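You operate a simulated robot arm through the tools that you are given. There is no shell and no other tool. Be economical: measure what you need, move in short steps, check, and stop when the job is done.

You are at the controls of a simulated robot arm. One attempt, no reset.

JOB
Shut the cold water off and let the pressure out into the jug.
Fine: jug under the test tap; run it until it stops, then shut it; spill nothing. Set down upright: jug.
Where things are to end (x, y in the base frame): jug within 0.025 m of [0.64, -0.14].
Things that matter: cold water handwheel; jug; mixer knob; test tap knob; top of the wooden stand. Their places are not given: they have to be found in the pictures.

Only the result counts: the job must be done as asked and must still hold three seconds after the hand-in. Knocking over, shifting, dropping, spilling or breaking anything else fails it.

ROBOT AND FRAMES
A 6-joint arm with a two-finger parallel gripper, fixed in place. Base frame: the origin is at the foot of the arm, x ahead of it, y to its left, z up. Units: m, degrees, N and s.
With the tool pointing down near the work surface it reaches from about 0.1 to 0.7 m from the base axis. Its first joint turns from -66.0 to 66.0 degrees. Payload 2.45 kg.
Tool frame: the origin (TCP) lies between the finger pads and is the grasp point; the fingertips stand 0.024 m ahead of it; z points along the fingers, y is the line along which they close. Largest opening 0.068 m; finger width 0.017, thickness 0.01; the body of the gripper, 0.04 by 0.07 m, starts 0.041 m behind the TCP.
Orientation is that of the tool frame in the base frame, as [roll, pitch, yaw] about the fixed x, y, z axes, in that order (R = Rz(yaw) Ry(pitch) Rx(roll)). With the fingers straight down and closing along the base's y, the tool's x points along the base's -x, its y along +y and its z along -z.

CONTROLS
- The arm moves only by the tool play_rows. Its argument "commands" is a list of rows, each a list of 7 numbers: the opening in per cent of the stroke, from 0 (shut) to 100 (fully open), then the shift along the tool's x, y, z in cm, then the turn, a rotation vector about the tool's x, y, z in degrees. In form: [[grip, dx, dy, dz, rx, ry, rz], ...]. A call has 1 to 12 rows; each row is the pose to reach, as a shift and turn from the pose commanded when the call began, along the tool's axes at that moment. A row lasts 0.2 s, in which the tool goes at most 0.05 m and 8.6 degrees; a call with a longer step from one row to the next is refused whole, and so is a gripper value outside its range. Where a pose cannot be reached the arm comes as near as it can. A force on the tool above 40 N (or 10 N above the force at the start of the call, whichever is more), or a blocked arm, ends the call early, and 0.2 s more pass. The fingers move at their own pace (about 0.108 m/s each) and stop on an object; they squeeze with about 34 N. The grip force told is the motor's: it shows also when the fingers shut on nothing. Time passes only in rows, and 0.2 s behind the last, so rows that repeat a pose let the fingers close. It gives the time, the measured TCP pose, the force on the tool (base axes), the opening and the grip force at its end, in the units of the frame above (readings bear some noise), with the torque about the TCP (base axes, N m) and any sound that the robot's microphone picked up.
- Cameras (640 x 400 px; columns grow to the right, rows downward): "scene" is fixed at [0.1657, 0.4106, 1.4639]; the picture's right is [-0.77, -0.63, 0.00], its down [-0.38, 0.46, -0.80] and it looks along [0.51, -0.62, -0.59] (base axes); focal length 305 px, centre (320, 200). "wrist" rides on the gripper at [0.084, 0.011, -0.075] in the tool frame; the picture's right is [-0.13, 0.99, 0.00], its down [-0.60, -0.08, -0.79] and it looks along [-0.79, -0.10, 0.61] (tool axes); focal length 251 px, centre (320, 200).
- get_image(camera): a new picture of that camera. It takes no simulated time.
- point_at(camera, pixels): for up to 12 pixels [column, row] of the newest picture of that camera ("zoom" is the newest enlarged one), the place [x, y, z] in the base frame of the surface seen there, good to about 0.002 m. It takes no simulated time.
- inspect(camera, box): a new picture of the part [left, top, right, bottom] of that camera's present view, enlarged. It takes no simulated time.
- job_done(): hands the job in; it is judged then, once.

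Go step by step. Measure first, check grasps and placings, and put right what went wrong. The budget is 80 turns and 38 pictures, counting those below and the enlarged ones. Unless the task says otherwise, let go and move clear before handing in, and close with one line.

The tools are called as name(argument=value, ...) on one line, values as JSON. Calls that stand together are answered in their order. play_rows: Moves the arm, as the interface text tells. Its arguments: {"type":"object","properties":{"commands":{"type":"array","items":{"type":"array","items":{"type":"number"}}}},"required":["commands"]} The other tools are called the same way: get_image (camera) takes a picture; point_at (camera, pixels) gives the place of the surface under pixels of a picture; inspect (camera, box) takes an enlarged picture of a part of a camera's view; job_done () hands the job in.

At the start:

```text
time_s: 0.0
tcp_pos: [0.4006, -0.1721, 1.2407]
ee_rot: [180.0, 0.0, 179.9]
wrist_force: [0.3, 0.5, 0.7]
ft_torque: [-0.02, 0.01, -0.03]
finger_gap: 0.0681
finger_force: 0.1
```

scene: 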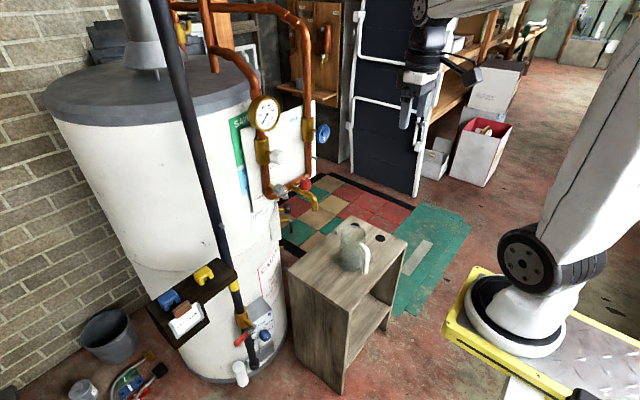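
wrist: 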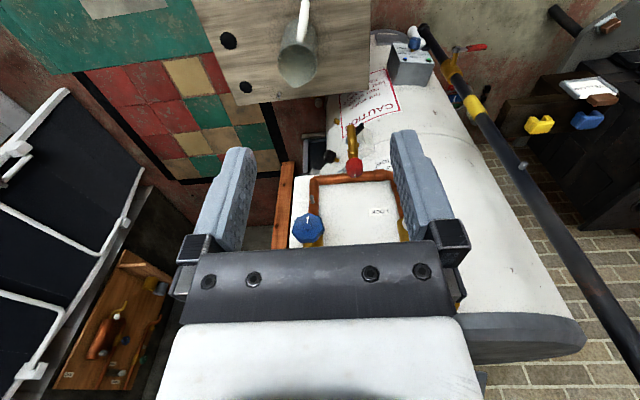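

The scene shows a water heater with a copper pipe board: a gauge near (265,112), a blue handwheel near (322,132), a red knob near (305,183), and a jug on a wooden stand near (353,245). I'll enlarge these to identify them.

inspect(camera="scene", box=[230, 80, 350, 220])

inspect(camera="wrist", box=[200, 0, 440, 250])

inspect(camera="scene", box=[270, 180, 430, 300])

```text
2.86 times, centred on (290, 150) of scene
```

zoom: 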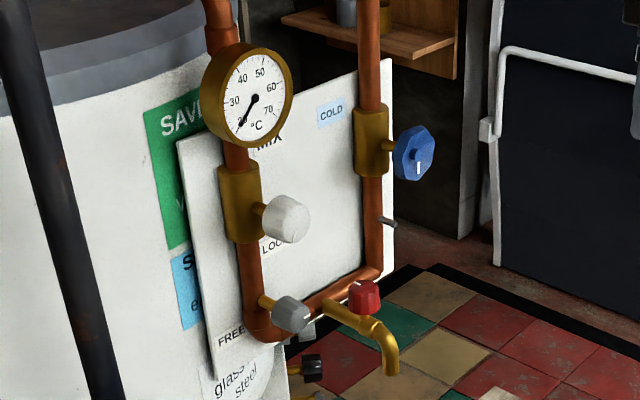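

```text
1.60 times, centred on (320, 125) of wrist
```

zoom: 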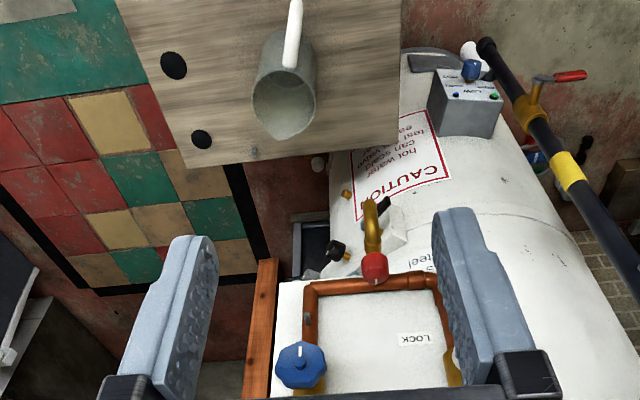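

```text
3.33 times, centred on (350, 240) of scene
```

zoom: 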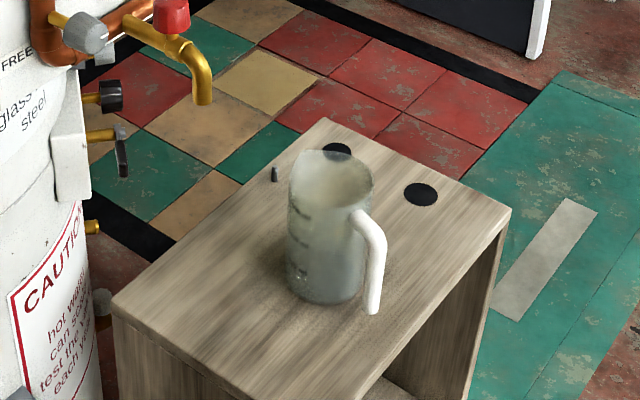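

The zoom shows the blue COLD wheel, the white knob by MIX and LOCK, the grey knob by FREE, and the red test tap knob over a brass spout. I'll measure their places, along with the jug and stand.

point_at(camera="scene", pixels=[[322.5, 133.6], [278, 156], [280, 190], [305.4, 182], [315.2, 207], [297, 150], [314, 158], [275, 172], [305, 179], [316, 200], [265, 112], [313, 130]])

point_at(camera="zoom", pixels=[[325, 125], [510, 210], [115, 305], [336, 150], [420, 195], [275, 175], [330, 155], [372, 190], [290, 180], [375, 225], [372, 310], [325, 300]])

point_at(camera="wrist", pixels=[[308, 225], [354, 167], [353, 128], [350, 190], [312, 242], [300, 60], [296, 85], [282, 48], [314, 48], [303, 20]])

```text
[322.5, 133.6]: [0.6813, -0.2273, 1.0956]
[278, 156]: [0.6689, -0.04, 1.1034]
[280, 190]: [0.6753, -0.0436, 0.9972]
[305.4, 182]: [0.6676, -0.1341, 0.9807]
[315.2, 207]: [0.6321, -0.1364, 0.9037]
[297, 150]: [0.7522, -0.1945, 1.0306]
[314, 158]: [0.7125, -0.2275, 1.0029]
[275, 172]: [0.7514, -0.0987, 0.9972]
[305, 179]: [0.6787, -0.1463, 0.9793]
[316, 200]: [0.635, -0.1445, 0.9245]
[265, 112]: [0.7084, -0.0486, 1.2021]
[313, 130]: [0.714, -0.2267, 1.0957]
```

```text
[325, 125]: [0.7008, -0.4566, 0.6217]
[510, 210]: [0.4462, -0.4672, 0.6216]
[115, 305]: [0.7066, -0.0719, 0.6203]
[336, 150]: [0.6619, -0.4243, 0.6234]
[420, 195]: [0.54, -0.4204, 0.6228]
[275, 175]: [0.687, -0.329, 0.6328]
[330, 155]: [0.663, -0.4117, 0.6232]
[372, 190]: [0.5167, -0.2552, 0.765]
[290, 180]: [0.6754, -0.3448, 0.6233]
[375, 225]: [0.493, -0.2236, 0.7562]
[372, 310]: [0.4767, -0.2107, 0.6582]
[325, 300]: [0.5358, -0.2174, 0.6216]
```

```text
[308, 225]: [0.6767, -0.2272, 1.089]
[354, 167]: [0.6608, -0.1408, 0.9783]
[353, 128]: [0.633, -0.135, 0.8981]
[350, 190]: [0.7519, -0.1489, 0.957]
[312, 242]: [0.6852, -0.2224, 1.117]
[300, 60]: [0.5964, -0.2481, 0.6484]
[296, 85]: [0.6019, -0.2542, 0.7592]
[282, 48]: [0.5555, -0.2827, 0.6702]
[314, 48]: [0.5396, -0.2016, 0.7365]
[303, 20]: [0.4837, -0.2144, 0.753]
```

The wall board lies near x=0.752, and all the knobs face −x. I'll tilt the tool up by about 34° and drop slightly, so the wrist camera sees the board and its labels squarely.

play_rows(commands=[[100, 0.5, 0, 1, 0, -8.5, 0], [100, 1, 1, 2, 0, -17, 0], [100, 1.5, 2, 3, 0, -25.5, 0], [100, 2, 3, 4, 0, -34, 0], [100, 2, 3, 4, 0, -34, 0]])

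get_image(camera="wrist")

```text
time_s: 1.2
tcp_pos: [0.399, -0.1593, 1.1893]
ee_rot: [180.0, 34.0, -180.0]
wrist_force: [-0.1, -0.7, -0.5]
ft_torque: [0.02, 0.03, 0.0]
finger_gap: 0.0681
finger_force: 0.1
out of reach, approached as far as the arm can: row 3, 4, 5
```

```text
32 pictures are left
```

wrist: 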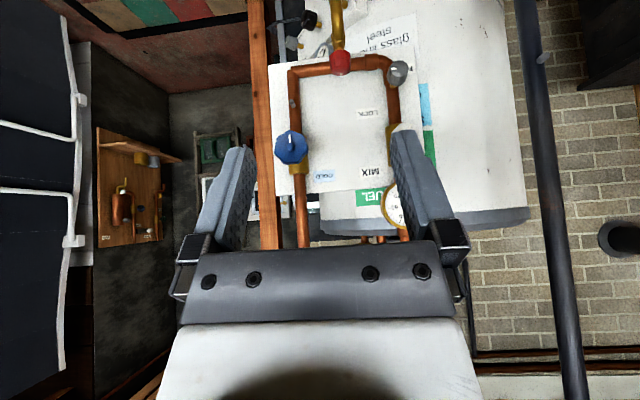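

The board is now in view at (270–420, 50–210), though some rows were cut short by reach. I'll enlarge it to read the labels and knob marks.

inspect(camera="wrist", box=[260, 10, 440, 130])

inspect(camera="wrist", box=[260, 110, 440, 230])

```text
3.33 times, centred on (350, 70) of wrist
```

zoom: 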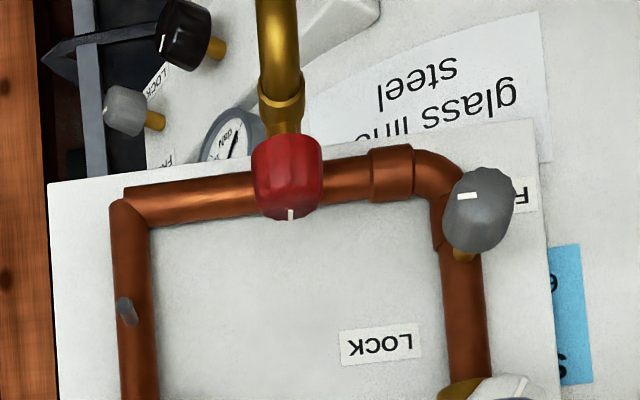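

```text
3.33 times, centred on (350, 170) of wrist
```

zoom: 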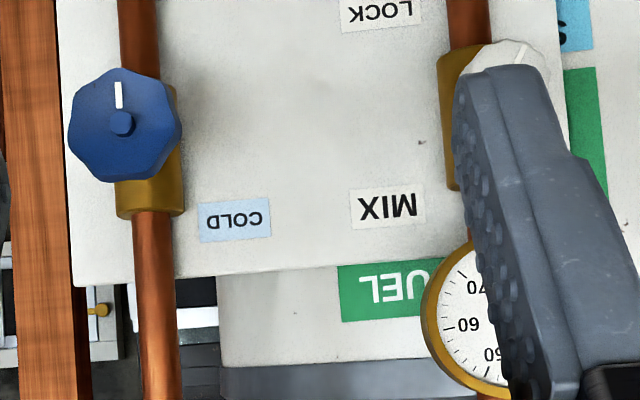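

The grey knob sits between LOCK and FREE labels, and a second panel lower down has a black knob, a grey knob and a gauge. I'll measure the labels and knob marks in the picture.

point_at(camera="wrist", pixels=[[367, 113], [396, 68], [290, 147], [406, 69], [371, 173], [324, 175], [337, 62], [340, 45], [306, 19], [288, 43], [320, 50], [291, 103]])

inspect(camera="scene", box=[255, 165, 325, 230])

```text
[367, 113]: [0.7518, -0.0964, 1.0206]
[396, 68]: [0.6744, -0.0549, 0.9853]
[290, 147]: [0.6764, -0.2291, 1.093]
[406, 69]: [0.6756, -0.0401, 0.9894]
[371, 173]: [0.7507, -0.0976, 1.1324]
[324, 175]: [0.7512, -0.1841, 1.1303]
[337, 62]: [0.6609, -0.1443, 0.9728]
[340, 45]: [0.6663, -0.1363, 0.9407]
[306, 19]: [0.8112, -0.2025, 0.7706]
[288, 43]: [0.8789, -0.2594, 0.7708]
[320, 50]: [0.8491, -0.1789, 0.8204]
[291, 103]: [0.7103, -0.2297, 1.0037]
```

```text
6.15 times, centred on (290, 198) of scene
```

zoom: 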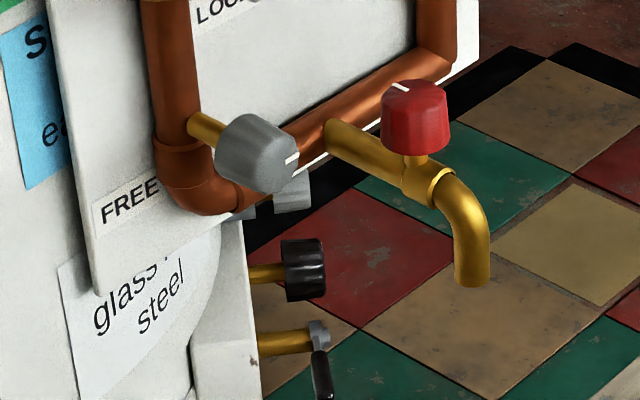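

The mixer (white), the lock (grey) and the lower panel aren't part of this job, so I'll leave them alone. The cold wheel centre is about (0.68, −0.229, 1.094) with its axis along x and its mark pointing down. I'll level the tool to point along +x, short of the wheel.

play_rows(commands=[[100, -1, -1, 2.1, 0, -7, 0], [100, -2, -2, 4.2, 0, -14, 0], [100, -3, -3, 6.3, 0, -21, 0], [100, -4, -4, 8.4, 0, -28, 0], [100, -5, -5, 10.5, 0, -35, 0], [100, -6, -6, 12.6, 0, -42, 0], [100, -7, -7, 14.7, 0, -49, 0], [100, -8, -7, 16.9, 0, -56, 0], [100, -8, -7, 16.9, 0, -56, 0]])

get_image(camera="wrist")

```text
time_s: 3.2
tcp_pos: [0.5602, -0.2284, 1.095]
ee_rot: [-25.8, 89.9, -25.7]
wrist_force: [-0.7, 1.0, -0.8]
ft_torque: [0.02, 0.02, 0.01]
finger_gap: 0.0683
finger_force: 0.0
```

```text
28 pictures are left
```

wrist: 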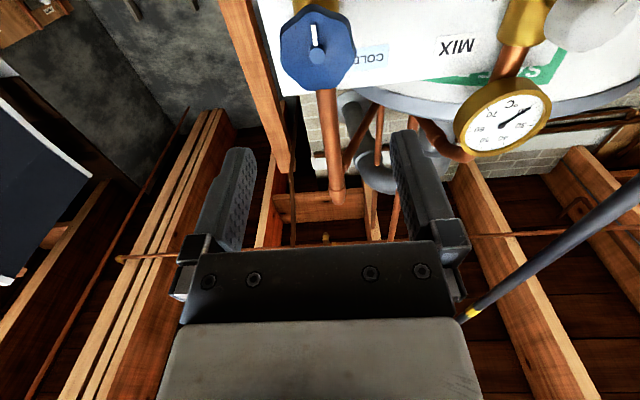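

The tool is level. The wheel sits at (318,47) in the wrist picture, and I'll measure its rim and hub.

point_at(camera="wrist", pixels=[[318, 56], [285, 48], [351, 48], [318, 85], [314, 14], [295, 75], [345, 72], [300, 50], [335, 50]])

inspect(camera="wrist", box=[260, 0, 380, 100])

```text
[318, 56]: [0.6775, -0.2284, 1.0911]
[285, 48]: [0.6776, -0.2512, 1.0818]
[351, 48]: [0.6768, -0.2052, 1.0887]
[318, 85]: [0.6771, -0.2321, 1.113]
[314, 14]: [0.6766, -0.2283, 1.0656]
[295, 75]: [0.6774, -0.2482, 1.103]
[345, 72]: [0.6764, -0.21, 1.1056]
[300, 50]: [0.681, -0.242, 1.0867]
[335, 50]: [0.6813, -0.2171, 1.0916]
```

```text
4.00 times, centred on (320, 50) of wrist
```

zoom: 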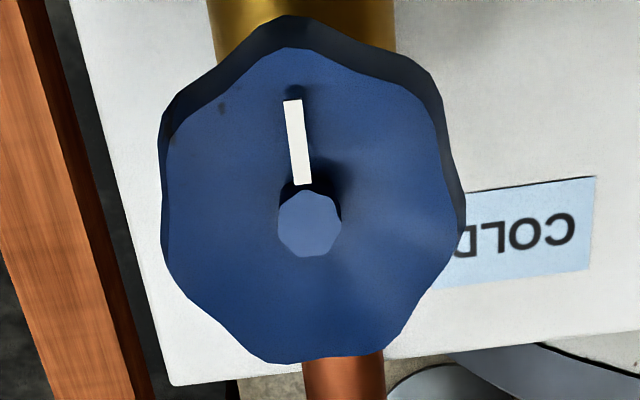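

The wheel centre is about (y −0.2285, z 1.090), front face x=0.677, diameter about 0.05. Clockwise seen from the front (+rz) closes it. I'll pre-roll −80° in free space for a long stroke.

play_rows(commands=[[100, 0.5, 0, 0, 0, 0, -8], [100, 0.5, 0, 0, 0, 0, -16], [100, 0.5, 0, 0, 0, 0, -24], [100, 0.5, 0, 0, 0, 0, -32], [100, 0.5, 0, 0, 0, 0, -40], [100, 0.5, 0, 0, 0, 0, -48], [100, 0.5, 0, 0, 0, 0, -56], [100, 0.5, 0, 0, 0, 0, -64], [100, 0.5, 0, 0, 0, 0, -72], [100, 0.5, 0, 0, 0, 0, -80], [100, 0.5, 0, 0, 0, 0, -80]])

```text
time_s: 5.6
tcp_pos: [0.7028, -0.3481, 1.3562]
ee_rot: [-97.2, 13.8, -90.2]
wrist_force: [-0.3, 0.1, -0.2]
ft_torque: [0.01, -0.05, 0.0]
finger_gap: 0.0679
finger_force: 0.0
out of reach, approached as far as the arm can: row 1, 2, 3, 4, 5, 6, 7, 8, 9, 10, 11
```

The negative roll was out of reach, and the arm wandered off to (0.703, −0.348, 1.356). I'll check that nothing was touched.

get_image(camera="scene")

```text
26 pictures are left
```

scene: 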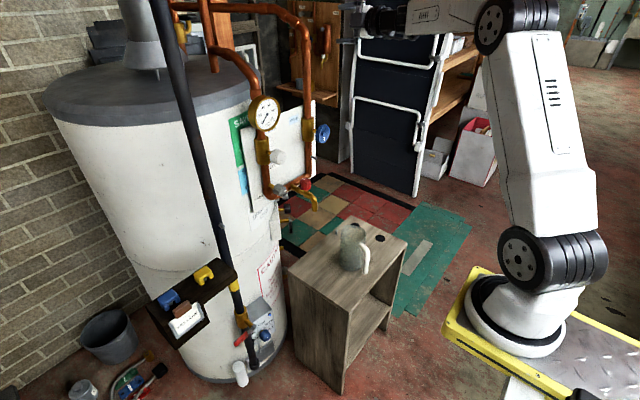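

Nothing was disturbed. The arm holds roughly the rolled orientation (about −76°) but is displaced, so I'll translate back towards the pre-grasp point in this configuration, partway first.

play_rows(commands=[[100, -0.6, 3.3, -1.2, 0, 0, 0], [100, -1.2, 6.6, -2.4, 0, 0, 0], [100, -1.8, 10, -3.6, 0, 0, 0], [100, -2.4, 13.3, -4.8, 0, 0, 0], [100, -2.4, 13.3, -4.8, 0, 0, 0]])

```text
time_s: 6.8
tcp_pos: [0.7024, -0.347, 1.3552]
ee_rot: [-97.2, 13.8, -89.9]
wrist_force: [0.4, -0.3, 0.2]
ft_torque: [0.01, 0.03, 0.02]
finger_gap: 0.068
finger_force: 0.1
out of reach, approached as far as the arm can: row 1, 2, 3, 4, 5
```

This spot is at a joint limit, so I'll back out by rolling positive and pulling back a little.

play_rows(commands=[[100, 0, 0, -1, 0, 0, 8], [100, 0, 0, -2, 0, 0, 16], [100, 0, 0, -3, 0, 0, 24], [100, 0, 0, -4, 0, 0, 32], [100, 0, 0, -5, 0, 0, 40], [100, 0, 0, -5, 0, 0, 40]])

```text
time_s: 8.2
tcp_pos: [0.6528, -0.3472, 1.3618]
ee_rot: [-101.9, 53.5, -98.0]
wrist_force: [0.2, 1.0, 0.1]
ft_torque: [0.0, 0.0, 0.0]
finger_gap: 0.068
finger_force: 0.0
```

Rolling back works. I'll translate to the pre-grasp point at this partial roll (about −36°), trueing the axis on the way.

play_rows(commands=[[100, 2, 3.3, -0.7, 0.7, -0.6, 0], [100, 3.9, 6.6, -1.4, 1.4, -1.2, 0], [100, 5.9, 9.9, -2.1, 2.0, -1.8, 0], [100, 7.8, 13.2, -2.8, 2.7, -2.4, 0], [100, 9.8, 16.5, -3.5, 3.4, -3, 0], [100, 11.7, 19.8, -4.2, 4.1, -3.5, 0], [100, 13.7, 23.1, -4.9, 4.7, -4.1, 0], [100, 15.6, 26.3, -5.6, 5.4, -4.7, 0], [100, 15.6, 26.3, -5.6, 5.4, -4.7, 0]])

```text
time_s: 10.2
tcp_pos: [0.5865, -0.3241, 1.2449]
ee_rot: [-90.6, 54.4, -90.3]
wrist_force: [0.7, 1.2, -0.2]
ft_torque: [0.03, 0.03, -0.04]
finger_gap: 0.068
finger_force: 0.0
out of reach, approached as far as the arm can: row 4, 5, 6, 7, 8, 9
```

At this height the roll limit is tighter. I'll roll to about +4° while moving to the pre-grasp point, leaving the positive (closing) side free.

play_rows(commands=[[100, 0, 0, -1, 0, 0, 8], [100, 0, 0, -2.6, 0, 0, 16], [100, 0, 0, -2.6, 0, 0, 24], [100, 0, 0, -2.6, 0, 0, 32], [100, 1, 2.8, -2.6, 0, 0, 40], [100, 2, 5.6, -2.6, 0, 0, 40], [100, 3.5, 8.4, -2.6, 0, 0, 40], [100, 4.7, 11.2, -2.6, 0, 0, 40], [100, 5.9, 14, -2.6, 0, 0, 40], [100, 7, 16.8, -2.6, 0, 0, 40], [100, 7, 16.8, -2.6, 0, 0, 40]])

```text
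time_s: 12.6
tcp_pos: [0.5649, -0.2285, 1.0888]
ee_rot: [90.4, 86.1, 90.6]
wrist_force: [0.7, -0.5, 0.7]
ft_torque: [0.02, -0.04, -0.01]
finger_gap: 0.068
finger_force: 0.0
```

In place at roll about +4°. I'll test how far positive roll reaches in free space before gripping.

play_rows(commands=[[100, 0, 0, 0, 0, 0, 8.5], [100, 0, 0, 0, 0, 0, 17], [100, 0, 0, 0, 0, 0, 25.5], [100, 0, 0, 0, 0, 0, 34], [100, 0, 0, 0, 0, 0, 42.5], [100, 0, 0, 0, 0, 0, 51], [100, 0, 0, 0, 0, 0, 59.5], [100, 0, 0, 0, 0, 0, 68], [100, 0, 0, 0, 0, 0, 76.5], [100, 0, 0, 0, 0, 0, 85], [100, 0, 0, 0, 0, 0, 93.5], [100, 0, 0, 0, 0, 0, 102]])

```text
time_s: 15.2
tcp_pos: [0.5644, -0.2299, 1.0889]
ee_rot: [89.9, -16.0, 90.1]
wrist_force: [1.0, 0.2, 0.6]
ft_torque: [-0.01, 0.01, -0.01]
finger_gap: 0.0676
finger_force: 0.1
```

Reaches +106° cleanly. Rolling back to +4° to start the stroke.

play_rows(commands=[[100, 0, 0, 0, 0, 0, -8.5], [100, 0, 0, 0, 0, 0, -17], [100, 0, 0, 0, 0, 0, -25.5], [100, 0, 0, 0, 0, 0, -34], [100, 0, 0, 0, 0, 0, -42.5], [100, 0, 0, 0, 0, 0, -51], [100, 0, 0, 0, 0, 0, -59.5], [100, 0, 0, 0, 0, 0, -68], [100, 0, 0, 0, 0, 0, -76.5], [100, 0, 0, 0, 0, 0, -85], [100, 0, 0, 0, 0, 0, -93.5], [100, 0, 0, 0, 0, 0, -101]])

play_rows(commands=[[100, 0, 0.1, 2, 0, 0, 0], [100, 0, 0.1, 4, 0, 0, 0], [100, 0, 0.1, 6, 0, 0, 0], [100, 0, 0.1, 8, 0, 0, 0], [100, 0, 0.1, 9.5, 0, 0, 0], [100, 0, 0.1, 10.2, 0, 0, 0], [100, 0, 0.1, 10.2, 0, 0, 0]])

get_image(camera="wrist")

```text
time_s: 17.8
tcp_pos: [0.5641, -0.2306, 1.0887]
ee_rot: [90.5, 85.2, 90.6]
wrist_force: [0.0, -1.0, 0.4]
ft_torque: [0.0, 0.0, -0.03]
finger_gap: 0.0679
finger_force: 0.1
```

```text
time_s: 19.4
tcp_pos: [0.6676, -0.2279, 1.09]
ee_rot: [90.2, 85.1, 90.2]
wrist_force: [-0.3, -0.8, -0.6]
ft_torque: [0.0, 0.02, 0.01]
finger_gap: 0.0679
finger_force: 0.0
```

```text
25 pictures are left
```

wrist: 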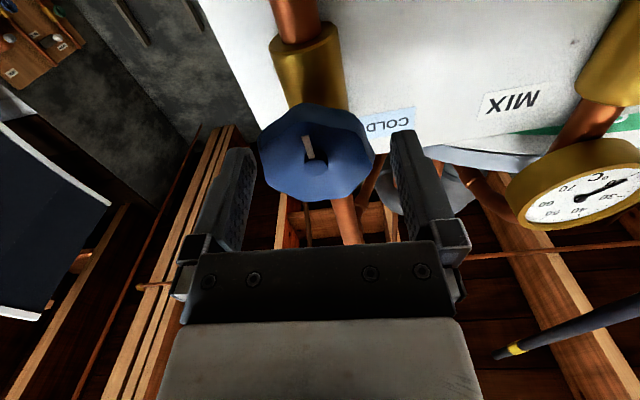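

The wheel sits between the fingertips (316,150). Closing on it.

play_rows(commands=[[0, 0, 0, 0, 0, 0, 0], [0, 0, 0, 0, 0, 0, 0], [0, 0, 0, 0, 0, 0, 0]])

```text
time_s: 20.2
tcp_pos: [0.6647, -0.2296, 1.0894]
ee_rot: [90.3, 85.0, 90.1]
wrist_force: [8.8, -19.6, -1.7]
ft_torque: [0.1, 0.3, -0.38]
finger_gap: 0.0554
finger_force: 44.8
```

Gripped at a 0.055 m gap with a side load of −19.6 N in y. I'll ease about 1.5 mm toward −y, then turn clockwise slowly.

play_rows(commands=[[0, 0, -0.15, -0.2, 0, 0, 0], [0, 0, -0.15, -0.2, 0, 0, 4], [0, 0, -0.15, -0.2, 0, 0, 8], [0, 0, -0.15, -0.2, 0, 0, 12]])

```text
time_s: 21.2
tcp_pos: [0.667, -0.2296, 1.0889]
ee_rot: [89.9, 73.0, 89.8]
wrist_force: [21.0, -15.3, -0.5]
ft_torque: [0.0, 0.43, -0.86]
finger_gap: 0.0553
finger_force: 45.1
```

The wheel turns with no notable x torque. I'll relieve the axial pull and carry on turning.

play_rows(commands=[[0, 0, -0.1, 0.2, 0, 0, 0], [0, 0, -0.1, 0.3, 0, 0, 7], [0, 0, -0.1, 0.3, 0, 0, 14], [0, 0, -0.1, 0.3, 0, 0, 21], [0, 0, -0.1, 0.3, 0, 0, 28]])

```text
time_s: 21.9
tcp_pos: [0.6659, -0.2301, 1.0884]
ee_rot: [89.4, 63.6, 89.7]
wrist_force: [-20.3, 3.7, 5.5]
ft_torque: [-0.01, -0.14, -0.05]
finger_gap: 0.0555
finger_force: 44.2
stopped in row 3: the force on the tool passed its limit at 41 N (the readings are from after the stop); the commanded pose is now the measured one
```

Overcompensated axially by about 2 mm. Commanded now equals measured, so I'll back off slightly and turn gently.

play_rows(commands=[[0, 0, 0, -0.1, 0, 0, 4], [0, 0, 0, -0.1, 0, 0, 8], [0, 0, 0, -0.1, 0, 0, 14], [0, 0, 0, -0.1, 0, 0, 20], [0, 0, 0, -0.1, 0, 0, 26]])

```text
time_s: 23.1
tcp_pos: [0.6669, -0.2302, 1.0901]
ee_rot: [89.6, 37.6, 90.1]
wrist_force: [-0.1, 6.2, 9.2]
ft_torque: [-0.01, -0.42, -0.64]
finger_gap: 0.0556
finger_force: 44.7
```

Forces are modest and the roll is now about 52°. Continuing to turn.

play_rows(commands=[[0, 0, 0, 0, 0, 0, 7], [0, 0, 0, 0, 0, 0, 14], [0, 0, 0, 0, 0, 0, 21], [0, 0, 0, 0, 0, 0, 28], [0, 0, 0, 0, 0, 0, 35]])

inspect(camera="scene", box=[260, 80, 380, 180])

```text
time_s: 24.3
tcp_pos: [0.6663, -0.229, 1.0894]
ee_rot: [89.4, 2.5, 90.3]
wrist_force: [-5.3, 11.7, 21.5]
ft_torque: [0.0, 0.12, -0.68]
finger_gap: 0.0554
finger_force: 45.2
```

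```text
4.00 times, centred on (320, 130) of scene
```

zoom: 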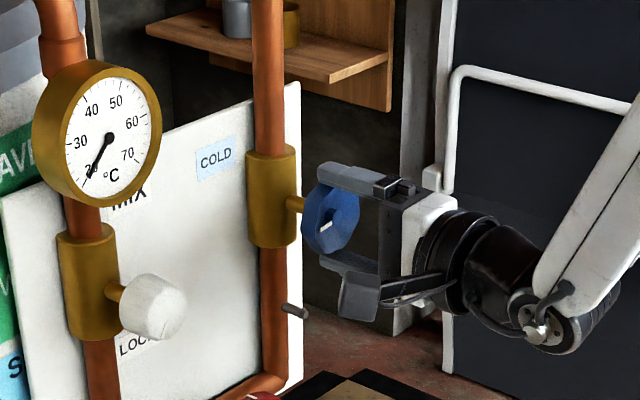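

The wheel's mark has swung from 6 to 9 o'clock, about 83° clockwise. I'll re-centre by 1.5 mm and keep turning to feel for the stop.

play_rows(commands=[[0, 0.1, 0.15, 0, 0, 0, 2], [0, 0.1, 0.15, 0, 0, 0, 7], [0, 0.1, 0.15, 0, 0, 0, 12], [0, 0.1, 0.15, 0, 0, 0, 17], [0, 0.1, 0.15, 0, 0, 0, 22]])

```text
time_s: 25.5
tcp_pos: [0.6659, -0.2288, 1.0906]
ee_rot: [89.8, -19.4, 90.3]
wrist_force: [-7.0, 0.7, 9.5]
ft_torque: [0.02, -0.84, -0.07]
finger_gap: 0.0554
finger_force: 44.5
```

Still turning freely at about 109° of roll. I'll try a bit more in small steps.

play_rows(commands=[[0, 0, 0, -0.05, 0, 0, 6], [0, 0, 0, -0.05, 0, 0, 12], [0, 0, 0, -0.05, 0, 0, 18], [0, 0, 0, -0.05, 0, 0, 24]])

```text
time_s: 26.5
tcp_pos: [0.6662, -0.2283, 1.09]
ee_rot: [89.8, -43.5, 90.4]
wrist_force: [-4.6, -1.8, 14.5]
ft_torque: [0.0, 0.2, -0.52]
finger_gap: 0.0554
finger_force: 45.1
```

play_rows(commands=[[0, 0, 0, -0.05, 0, 0, 7], [0, 0, 0, -0.05, 0, 0, 14], [0, 0, 0, -0.05, 0, 0, 21], [0, 0, 0, -0.05, 0, 0, 28]])

inspect(camera="scene", box=[260, 80, 380, 180])

```text
time_s: 27.5
tcp_pos: [0.6663, -0.2294, 1.0892]
ee_rot: [89.1, -71.5, 91.0]
wrist_force: [9.2, -11.4, 10.5]
ft_torque: [0.01, -0.82, -0.92]
finger_gap: 0.0552
finger_force: 44.9
```

```text
4.00 times, centred on (320, 130) of scene
```

zoom: 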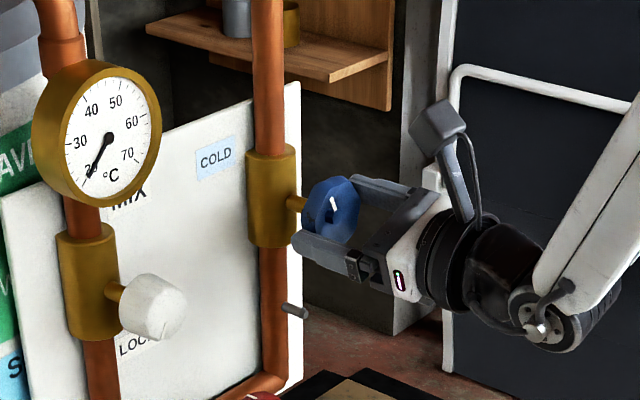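

The mark is near 11–12 o'clock after about 157° with no stop yet. Continuing.

play_rows(commands=[[0, 0, 0, -0.1, 0, 0, 7], [0, 0, 0, -0.1, 0, 0, 14], [0, 0, 0, -0.1, 0, 0, 21], [0, 0, 0, -0.1, 0, 0, 28], [0, 0, 0, -0.1, 0, 0, 35], [0, 0, 0, -0.1, 0, 0, 42]])

```text
time_s: 28.9
tcp_pos: [0.6635, -0.2288, 1.0885]
ee_rot: [-90.2, -66.7, -89.6]
wrist_force: [5.5, -12.8, 0.0]
ft_torque: [-1.23, 0.09, -0.52]
finger_gap: 0.0557
finger_force: 44.7
```

An opposing torque of −1.23 N·m appeared about x, so this is likely the stop. Checking the mark.

inspect(camera="scene", box=[260, 80, 380, 180])

```text
4.00 times, centred on (320, 130) of scene
```

zoom: 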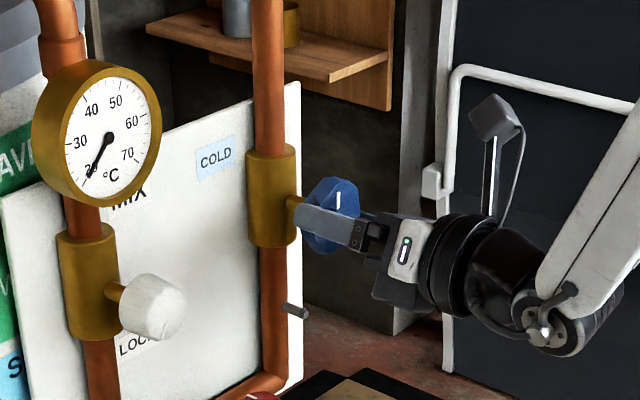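

The mark points to 12 o'clock: the wheel turned 180° and hit its stop, so the cold water is shut. I'll open and back straight out.

play_rows(commands=[[100, 0, 0, 0, 0, 0, -2], [100, 0, 0, 0, 0, 0, -2], [100, 0, 0, 0, 0, 0, -2], [100, 0, 0, -2, 0, 0, -2], [100, 0, 0, -5, 0, 0, -2], [100, 0, 0, -9, 0, 0, -2], [100, 0, 0, -13, 0, 0, -2], [100, 0, 0, -13, 0, 0, -2]])

get_image(camera="wrist")

inspect(camera="scene", box=[310, 190, 410, 300])

```text
time_s: 30.7
tcp_pos: [0.5307, -0.2285, 1.0892]
ee_rot: [-89.6, -68.6, -90.1]
wrist_force: [0.6, -0.4, -0.4]
ft_torque: [0.03, -0.01, -0.01]
finger_gap: 0.0681
finger_force: 0.0
```

```text
21 pictures are left
```

wrist: 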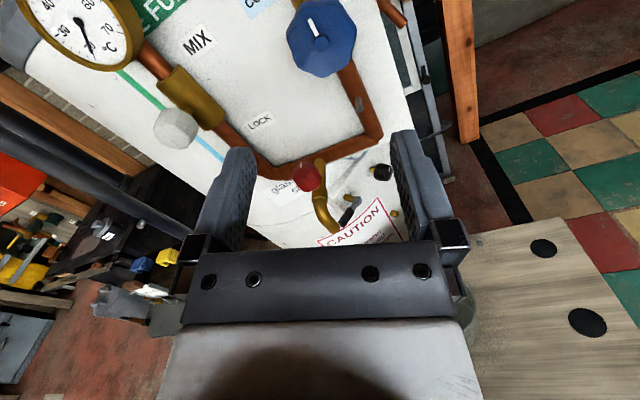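

```text
3.64 times, centred on (360, 245) of scene
```

zoom: 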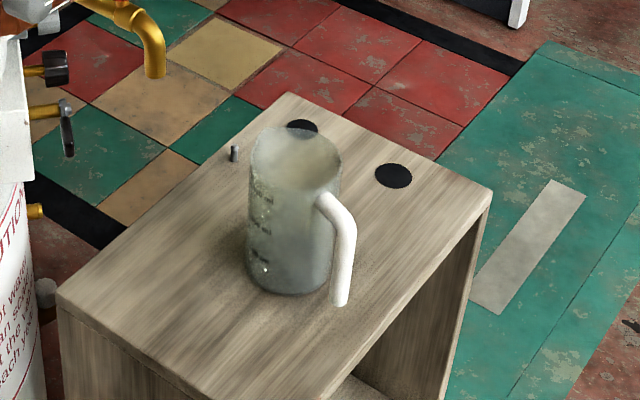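

Clear of the wheel. Now measuring the jug's rim, base and handle in the enlarged scene picture.

point_at(camera="zoom", pixels=[[252, 160], [300, 189], [337, 178], [270, 184], [325, 197], [338, 205], [351, 230], [346, 260], [340, 300], [252, 268], [290, 291], [325, 285]])

```text
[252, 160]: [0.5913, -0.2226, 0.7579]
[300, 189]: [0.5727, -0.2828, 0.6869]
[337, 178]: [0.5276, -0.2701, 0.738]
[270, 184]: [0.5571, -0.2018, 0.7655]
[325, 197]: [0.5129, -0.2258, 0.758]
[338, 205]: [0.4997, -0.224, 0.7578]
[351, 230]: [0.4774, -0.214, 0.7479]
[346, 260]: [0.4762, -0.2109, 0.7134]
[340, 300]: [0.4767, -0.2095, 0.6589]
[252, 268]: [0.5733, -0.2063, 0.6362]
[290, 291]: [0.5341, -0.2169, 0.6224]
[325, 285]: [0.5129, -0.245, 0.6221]
```

The jug centre is about (0.556, −0.244) with radius 0.042, and its handle bar is about (0.480, −0.2155), running from z 0.655 to 0.757. I'll unwind the roll in free space before tipping the tool down.

play_rows(commands=[[100, 0, 0, 0, 0, 0, -8.5], [100, 0, 0, 0, 0, 0, -17], [100, 0, 0, 0, 0, 0, -25.5], [100, 0, 0, 0, 0, 0, -34], [100, 0, 0, 0, 0, 0, -42.5], [100, 0, 0, 0, 0, 0, -51], [100, 0, 0, 0, 0, 0, -59.5], [100, 0, 0, 0, 0, 0, -68], [100, 0, 0, 0, 0, 0, -76.5], [100, 0, 0, 0, 0, 0, -85], [100, 0, 0, 0, 0, 0, -93.5], [100, 0, 0, 0, 0, 0, -102]])

play_rows(commands=[[100, 0, 0, 0, 0, 0, -8.5], [100, 0, 0, 0, 0, 0, -17], [100, 0, 0, 0, 0, 0, -25.5], [100, 0, 0, 0, 0, 0, -34], [100, 0, 0, 0, 0, 0, -42.5], [100, 0, 0, 0, 0, 0, -51], [100, 0, 0, 0, 0, 0, -59.5], [100, 0, 0, 0, 0, 0, -68], [100, 0, 0, 0, 0, 0, -76.5], [100, 0, 0, 0, 0, 0, -85], [100, 0, 0, 0, 0, 0, -93.5]])

```text
time_s: 33.3
tcp_pos: [0.5339, -0.2299, 1.0887]
ee_rot: [89.8, -9.2, 90.3]
wrist_force: [-0.1, 0.9, -0.4]
ft_torque: [-0.02, 0.0, -0.05]
finger_gap: 0.0682
finger_force: 0.1
```

```text
time_s: 35.7
tcp_pos: [0.5348, -0.2289, 1.09]
ee_rot: [88.4, 84.3, 88.7]
wrist_force: [-0.3, 0.3, 0.1]
ft_torque: [0.0, 0.03, -0.01]
finger_gap: 0.0682
finger_force: 0.1
```

Now tipping down to a hover behind the jug handle, with the tool 55° below horizontal and aligned with the handle.

play_rows(commands=[[100, 3, 0.1, -1.3, 2.4, 5.9, 0.5], [100, 6, 0.2, -2.6, 4.8, 11.8, 1], [100, 9, 0.4, -4, 7.2, 17.8, 1.5], [100, 12, 0.5, -5.3, 9.6, 23.7, 2], [100, 15, 0.6, -6.6, 12, 29.6, 2.6], [100, 18, 0.7, -7.9, 14.4, 35.5, 3.1], [100, 21, 0.8, -9.3, 16.8, 41.5, 3.6], [100, 24, 0.9, -10.6, 19.2, 47.4, 4.1], [100, 26.9, 1.06, -11.9, 21.6, 53.3, 4.6], [100, 26.9, 1.06, -11.9, 21.6, 53.3, 4.6]])

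get_image(camera="wrist")

```text
time_s: 37.9
tcp_pos: [0.4632, -0.1749, 0.8409]
ee_rot: [174.9, 33.8, 156.5]
wrist_force: [-0.6, -0.4, 0.4]
ft_torque: [-0.02, 0.01, -0.01]
finger_gap: 0.0678
finger_force: 0.0
out of reach, approached as far as the arm can: row 6, 7, 8, 9, 10
```

```text
19 pictures are left
```

wrist: 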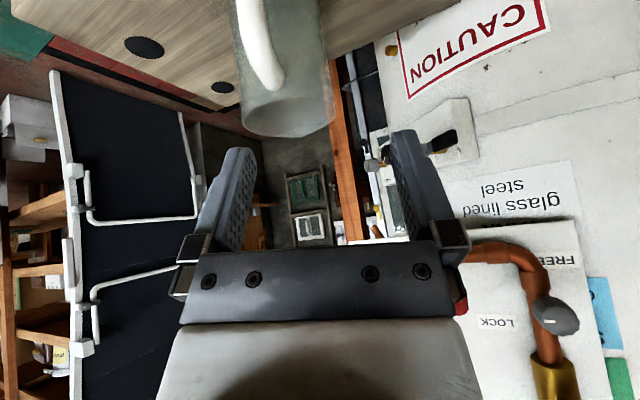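

That shallow tilt was slightly out of reach so close in. I'll steepen to 70° below horizontal and hover above and behind the handle.

play_rows(commands=[[100, 0.3, -1, 0, 1.2, 4.6, -0.7], [100, 0.8, -2, 0.5, 2.4, 9.2, -1.4], [100, 1.4, -3.36, 1.4, 3.7, 13.9, -2.05], [100, 1.4, -3.36, 1.4, 3.7, 13.9, -2.05]])

get_image(camera="wrist")

```text
time_s: 38.9
tcp_pos: [0.4482, -0.2067, 0.819]
ee_rot: [179.4, 19.9, 159.4]
wrist_force: [-0.3, -0.4, 0.3]
ft_torque: [-0.02, 0.02, 0.01]
finger_gap: 0.0679
finger_force: 0.1
```

```text
18 pictures are left
```

wrist: 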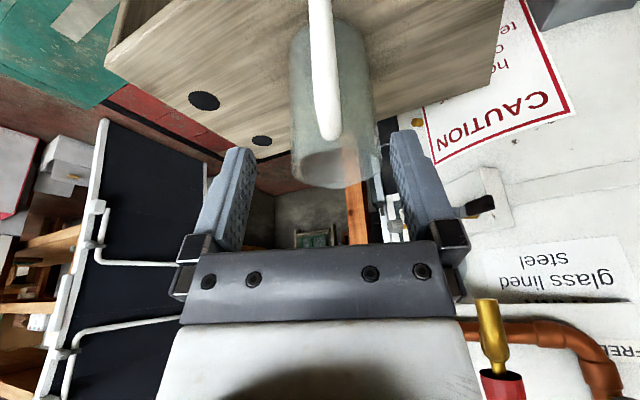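

Hover reached, with the handle at (325,80) between the fingers. Measuring the handle from this side.

point_at(camera="wrist", pixels=[[320, 30], [324, 70], [328, 110], [330, 132], [314, 70], [335, 70], [318, 110], [340, 110], [305, 172], [355, 180], [292, 100], [372, 90]])

```text
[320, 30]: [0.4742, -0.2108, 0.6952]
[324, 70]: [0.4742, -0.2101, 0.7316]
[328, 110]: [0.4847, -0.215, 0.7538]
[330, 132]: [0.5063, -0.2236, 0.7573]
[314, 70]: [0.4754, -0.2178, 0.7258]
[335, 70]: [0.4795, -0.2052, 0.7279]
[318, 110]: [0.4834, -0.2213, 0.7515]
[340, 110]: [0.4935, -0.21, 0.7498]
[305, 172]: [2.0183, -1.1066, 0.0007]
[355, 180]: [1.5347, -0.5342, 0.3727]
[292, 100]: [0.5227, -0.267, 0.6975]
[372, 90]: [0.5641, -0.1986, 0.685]
```

The bar centre is about (0.4805, −0.213), 13 mm wide. Descending along the tool axis to z≈0.722 and closing.

play_rows(commands=[[100, 0.1, 0.45, 3, 0, 0, 0], [100, 0.2, 0.45, 6, 0, 0, 0], [100, 0.25, 0.45, 8.5, 0, 0, 0], [100, 0.25, 0.45, 10.2, 0, 0, 0], [100, 0.25, 0.45, 10.2, 0, 0, 0]])

play_rows(commands=[[40, 0, 0, 0, 0, 0, 0], [0, 0, 0, 0, 0, 0, 0], [0, 0, 0, 0, 0, 0, 0], [0, 0, 0, 0, 0, 0, 0]])

get_image(camera="wrist")

```text
time_s: 40.1
tcp_pos: [0.4942, -0.2048, 0.7245]
ee_rot: [179.1, 19.8, 158.9]
wrist_force: [-0.6, -0.2, 0.1]
ft_torque: [0.01, -0.03, -0.01]
finger_gap: 0.0681
finger_force: 0.0
out of reach, approached as far as the arm can: row 1, 2, 3, 4, 5
```

```text
time_s: 41.1
tcp_pos: [0.4928, -0.2053, 0.7244]
ee_rot: [179.1, 19.9, 159.0]
wrist_force: [-0.5, -0.7, 0.2]
ft_torque: [0.02, -0.01, -0.01]
finger_gap: 0.0177
finger_force: 33.8
```

```text
17 pictures are left
```

wrist: 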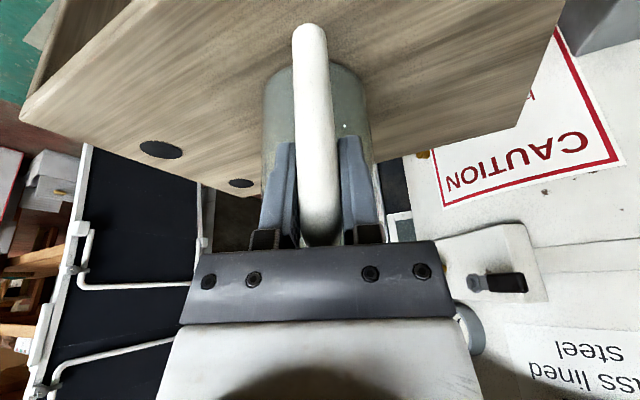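

The handle is gripped (gap 0.0177, 34 N) with no side load. Lifting 2.5 cm straight up.

play_rows(commands=[[0, -0.17, 0, -0.47, 0, 0, 0], [0, -0.34, 0, -0.94, 0, 0, 0], [0, -0.6, 0, -1.6, 0, 0, 0], [0, -0.85, 0, -2.35, 0, 0, 0], [0, -0.85, 0, -2.35, 0, 0, 0]])

inspect(camera="scene", box=[290, 180, 420, 300])

```text
time_s: 42.3
tcp_pos: [0.4935, -0.2047, 0.7481]
ee_rot: [179.3, 20.0, 159.1]
wrist_force: [-0.6, -0.1, -1.8]
ft_torque: [0.0, 0.11, -0.02]
finger_gap: 0.0176
finger_force: 33.8
out of reach, approached as far as the arm can: row 1, 2
```

```text
3.33 times, centred on (355, 240) of scene
```

zoom: 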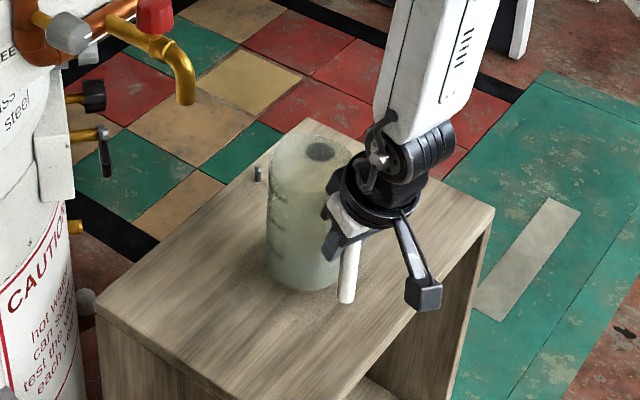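

Lifted upright, jug weight about 1.7 N. Measuring where the jug sits relative to the tool.

point_at(camera="zoom", pixels=[[272, 170], [290, 192], [320, 200], [268, 200], [275, 265], [300, 287], [267, 230], [346, 290], [340, 160]])

```text
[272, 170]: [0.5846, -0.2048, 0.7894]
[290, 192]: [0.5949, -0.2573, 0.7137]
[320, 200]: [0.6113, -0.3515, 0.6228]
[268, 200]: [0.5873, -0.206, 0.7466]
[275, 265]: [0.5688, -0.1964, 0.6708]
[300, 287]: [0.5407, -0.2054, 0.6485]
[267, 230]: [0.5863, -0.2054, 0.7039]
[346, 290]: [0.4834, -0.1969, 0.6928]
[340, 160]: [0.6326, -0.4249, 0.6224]
```

The jug centre is now about (0.561, −0.238) and upright. It needs to move (+0.077, +0.099), so I'll go halfway first.

play_rows(commands=[[0, -0.6, 2, 0.2, 0, 0, 0], [0, -1.2, 4, 0.4, 0, 0, 0], [0, -1.75, 6, 0.63, 0, 0, 0], [0, -1.75, 6, 0.63, 0, 0, 0]])

```text
time_s: 43.3
tcp_pos: [0.5018, -0.2036, 0.7507]
ee_rot: [179.7, 20.0, 160.0]
wrist_force: [-0.5, -0.1, -1.3]
ft_torque: [0.0, 0.09, -0.04]
finger_gap: 0.0174
finger_force: 33.7
out of reach, approached as far as the arm can: row 1, 2, 3, 4
```

A fixed-heading sideways move is blocked. I'll swing about the base axis instead, letting the heading turn +10° with the arm while extending, with part of the move first.

play_rows(commands=[[0, -0.58, 2.05, 0.21, -0.7, 0, -1.94], [0, -1.17, 4.1, 0.42, -1.4, 0, -3.88], [0, -1.17, 4.1, 0.42, -1.4, 0, -3.88]])

```text
time_s: 44.1
tcp_pos: [0.5221, -0.1798, 0.7502]
ee_rot: [-180.0, 20.1, 163.9]
wrist_force: [0.2, -0.3, -0.8]
ft_torque: [0.06, 0.1, 0.02]
finger_gap: 0.0175
finger_force: 34.3
out of reach, approached as far as the arm can: row 1, 2, 3
```

Progress, but it ended a centimetre short. I'll probe which heading frees the wrist, turning +6° in place while lifted.

play_rows(commands=[[0, 0, 0, 0, -1, 0, -2.8], [0, 0, 0, 0, -2.05, 0, -5.64], [0, 0, 0, 0, -2.05, 0, -5.64]])

```text
time_s: 44.9
tcp_pos: [0.5284, -0.1682, 0.7498]
ee_rot: [180.0, 20.1, 169.8]
wrist_force: [-0.2, -0.8, -1.1]
ft_torque: [0.0, 0.11, 0.0]
finger_gap: 0.0176
finger_force: 34.1
```

Turning the heading freed it: TCP is now (0.528, −0.168), heading 169.8°. I'll continue to the target with another +8° of heading.

play_rows(commands=[[0, -0.6, 1.1, 0.2, -0.9, 0, -2.5], [0, -1.3, 2.3, 0.45, -1.8, 0, -5], [0, -2, 3.5, 0.7, -2.75, 0, -7.5], [0, -2.62, 4.62, 0.96, -2.75, 0, -7.5], [0, -2.62, 4.62, 0.96, -2.75, 0, -7.5]])

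inspect(camera="scene", box=[270, 180, 400, 300])

```text
time_s: 46.1
tcp_pos: [0.5656, -0.1284, 0.7491]
ee_rot: [179.8, 20.0, 177.6]
wrist_force: [-0.4, 0.2, -1.7]
ft_torque: [-0.01, 0.09, -0.01]
finger_gap: 0.0175
finger_force: 33.9
```

```text
3.33 times, centred on (335, 240) of scene
```

zoom: 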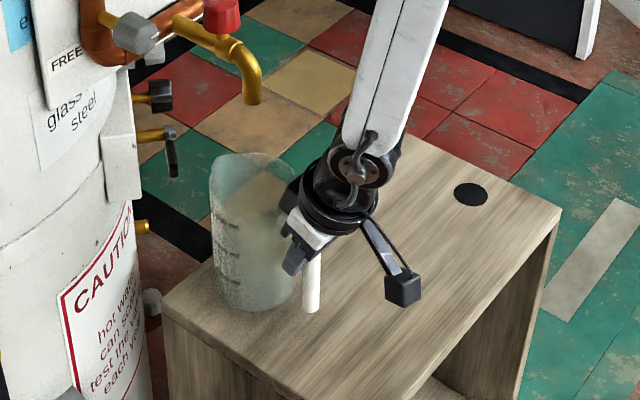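

point_at(camera="zoom", pixels=[[213, 200], [215, 240], [222, 290], [240, 306], [265, 308], [288, 290], [240, 180], [275, 240], [253, 97]])

```text
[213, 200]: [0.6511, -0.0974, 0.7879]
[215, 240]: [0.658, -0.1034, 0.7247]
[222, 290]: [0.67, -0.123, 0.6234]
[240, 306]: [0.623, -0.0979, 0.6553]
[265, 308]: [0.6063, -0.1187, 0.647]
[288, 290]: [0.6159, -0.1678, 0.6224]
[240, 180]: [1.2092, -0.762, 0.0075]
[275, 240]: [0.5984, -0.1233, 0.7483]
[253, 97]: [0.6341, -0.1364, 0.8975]
```

The jug centre is about (0.637, −0.138), under the spout at (0.634, −0.136). Lowering 2.45 cm onto the stand.

play_rows(commands=[[0, 0.27, 0, 0.75, 0, 0, 0], [0, 0.55, 0, 1.5, 0, 0, 0], [0, 0.72, 0, 1.97, 0, 0, 0], [0, 0.79, 0, 2.16, 0, 0, 0], [0, 0.84, 0, 2.31, 0, 0, 0], [0, 0.86, 0, 2.36, 0, 0, 0]])

```text
time_s: 47.5
tcp_pos: [0.565, -0.1285, 0.7243]
ee_rot: [179.9, 20.2, 177.6]
wrist_force: [-3.5, -1.5, 9.3]
ft_torque: [0.14, -0.12, 0.07]
finger_gap: 0.0176
finger_force: 34.3
```

Contact with the stand (+9 N), so the jug is down. Opening and backing out along the tool axis.

play_rows(commands=[[20, 0, 0, 0, 0, 0, 0], [50, 0, 0, 0, 0, 0, 0], [80, 0, 0, 0, 0, 0, 0], [100, 0, 0, 0, 0, 0, 0], [100, 0, 0, -2, 0, 0, 0], [100, 0, 0, -4, 0, 0, 0], [100, 0, 0, -8, 0, 0, 0], [100, 0, 0, -12, 0, 0, 0], [100, 0, 0, -12, 0, 0, 0]])

get_image(camera="wrist")

inspect(camera="scene", box=[260, 160, 380, 290])

```text
time_s: 49.5
tcp_pos: [0.5216, -0.1269, 0.8357]
ee_rot: [-179.9, 20.0, 177.6]
wrist_force: [-0.8, -0.2, 0.2]
ft_torque: [0.0, 0.03, 0.02]
finger_gap: 0.068
finger_force: 0.1
```

```text
14 pictures are left
```

wrist: 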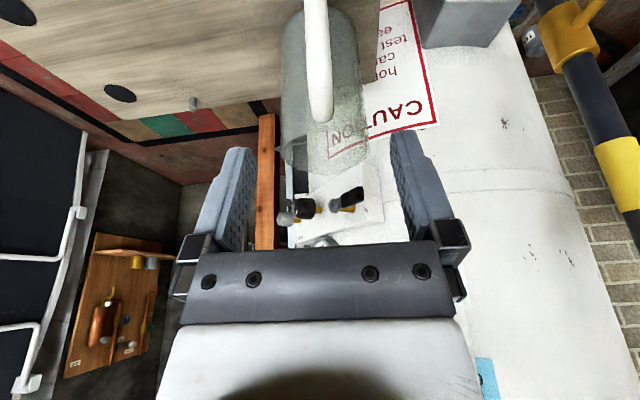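

```text
3.08 times, centred on (320, 225) of scene
```

zoom: 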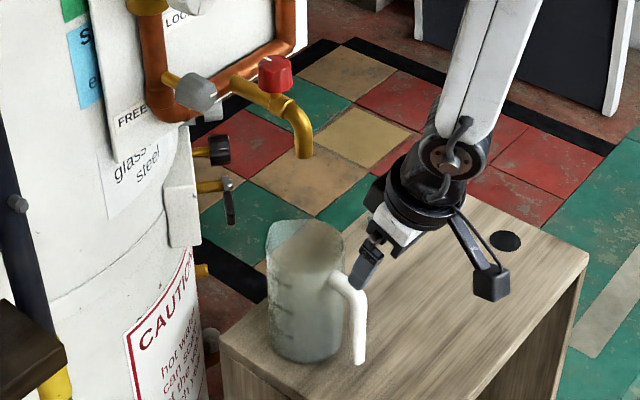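

The jug stands upright under the spout. Now measuring the red knob precisely, plus the jug.

point_at(camera="zoom", pixels=[[275, 60], [262, 62], [288, 62], [275, 56], [260, 75], [275, 85], [290, 75], [272, 97], [269, 250], [285, 350], [310, 361], [330, 300]])

inspect(camera="scene", box=[290, 170, 320, 195])

```text
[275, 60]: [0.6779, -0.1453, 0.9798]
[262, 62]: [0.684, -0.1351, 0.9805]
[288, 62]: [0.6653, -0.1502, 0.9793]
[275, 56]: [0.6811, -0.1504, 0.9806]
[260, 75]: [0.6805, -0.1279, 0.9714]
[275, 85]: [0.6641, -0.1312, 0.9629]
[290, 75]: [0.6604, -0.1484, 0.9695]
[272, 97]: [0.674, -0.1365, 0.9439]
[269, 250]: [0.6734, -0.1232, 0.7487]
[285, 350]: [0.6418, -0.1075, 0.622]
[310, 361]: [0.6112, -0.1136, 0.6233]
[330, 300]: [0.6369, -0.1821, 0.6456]
```

```text
16.00 times, centred on (305, 182) of scene
```

zoom: 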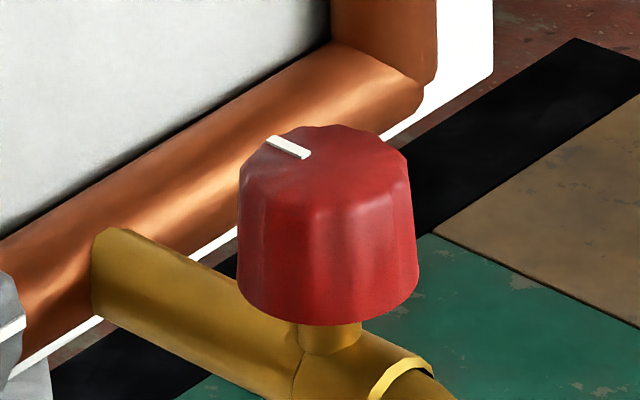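

The knob is fluted with a white mark on top at (288,148). Measuring the mark and the rim of its top.

point_at(camera="zoom", pixels=[[275, 143], [304, 155], [325, 165], [330, 128], [250, 172], [400, 165], [325, 200], [325, 320], [245, 230], [412, 230]])

```text
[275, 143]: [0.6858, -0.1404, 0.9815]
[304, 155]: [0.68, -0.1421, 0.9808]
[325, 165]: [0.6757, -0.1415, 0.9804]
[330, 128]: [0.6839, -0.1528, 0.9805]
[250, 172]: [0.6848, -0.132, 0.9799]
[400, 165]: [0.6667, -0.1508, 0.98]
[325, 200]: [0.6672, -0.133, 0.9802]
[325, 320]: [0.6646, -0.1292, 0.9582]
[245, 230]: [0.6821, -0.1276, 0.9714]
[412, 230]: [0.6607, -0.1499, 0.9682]
```

The knob axis is at about (0.6745, −0.1415), top z 0.980, and its mark points toward the board (+x). I'll rise clear and set the tool vertical before going over it.

play_rows(commands=[[100, -1.3, -0.2, -3.5, 0, 3.3, 0], [100, -2.6, -0.4, -7, 0, 6.7, 0], [100, -3.9, -0.6, -10.5, 0, 10, 0], [100, -5.1, -0.9, -14, 0, 13.3, 0], [100, -6.4, -1.1, -17.5, 0, 16.7, 0], [100, -7.7, -1.3, -21, 0, 20, 0], [100, -7.7, -1.3, -21, 0, 20, 0]])

point_at(camera="scene", pixels=[[290, 190], [296, 187], [317, 178], [322, 175], [322.5, 133], [278, 156]])

```text
time_s: 51.1
tcp_pos: [0.5251, -0.1395, 1.0611]
ee_rot: [-179.9, -0.1, 177.6]
wrist_force: [0.4, -1.0, 0.3]
ft_torque: [0.0, 0.0, 0.0]
finger_gap: 0.0679
finger_force: 0.1
out of reach, approached as far as the arm can: row 1
```

```text
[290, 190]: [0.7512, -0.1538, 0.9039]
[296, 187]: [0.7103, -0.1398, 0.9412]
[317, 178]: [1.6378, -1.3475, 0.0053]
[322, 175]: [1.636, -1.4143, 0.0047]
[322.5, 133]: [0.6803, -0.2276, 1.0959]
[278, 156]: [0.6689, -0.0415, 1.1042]
```

Tool is vertical. Moving forward over the knob at about z 1.035.

play_rows(commands=[[100, -3, 0.1, 0.5, 0, 0, 0], [100, -6, 0.2, 1, 0, 0, 0], [100, -9, 0.3, 1.5, 0, 0, 0], [100, -12, 0.35, 2, 0, 0, 0], [100, -14.93, 0.43, 2.6, 0, 0, 0], [100, -14.93, 0.43, 2.6, 0, 0, 0]])

get_image(camera="wrist")

```text
time_s: 52.5
tcp_pos: [0.6743, -0.1418, 1.0354]
ee_rot: [-180.0, 0.1, 177.6]
wrist_force: [-0.1, 0.0, -0.2]
ft_torque: [0.03, -0.01, 0.0]
finger_gap: 0.0684
finger_force: 0.0
```

```text
11 pictures are left
```

wrist: 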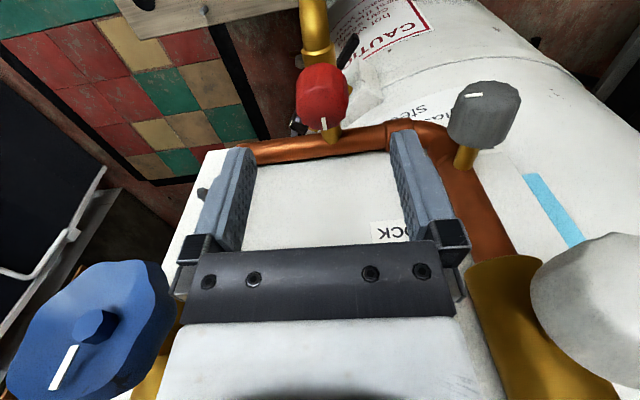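

Hover is exact over the knob at (322,95). I'll test the opening direction (counter-clockwise from above = −rz) in free air with a small turn.

play_rows(commands=[[100, 0, 0, 0, 0, 0, -8], [100, 0, 0, 0, 0, 0, -16]])

play_rows(commands=[[100, 0, 0, 0, 0, 0, 8], [100, 0, 0, 0, 0, 0, 16], [100, 0, 0, 0, 0, 0, 24], [100, 0, 0, 0, 0, 0, 32]])

```text
time_s: 53.1
tcp_pos: [0.673, -0.1408, 1.0362]
ee_rot: [180.0, 0.1, -166.2]
wrist_force: [0.0, 0.4, -0.1]
ft_torque: [0.0, -0.01, -0.01]
finger_gap: 0.0681
finger_force: 0.1
```

```text
time_s: 54.1
tcp_pos: [0.6725, -0.1417, 1.0361]
ee_rot: [-180.0, 0.2, 161.4]
wrist_force: [-0.4, 0.2, -0.7]
ft_torque: [-0.02, 0.0, -0.02]
finger_gap: 0.0682
finger_force: 0.1
```

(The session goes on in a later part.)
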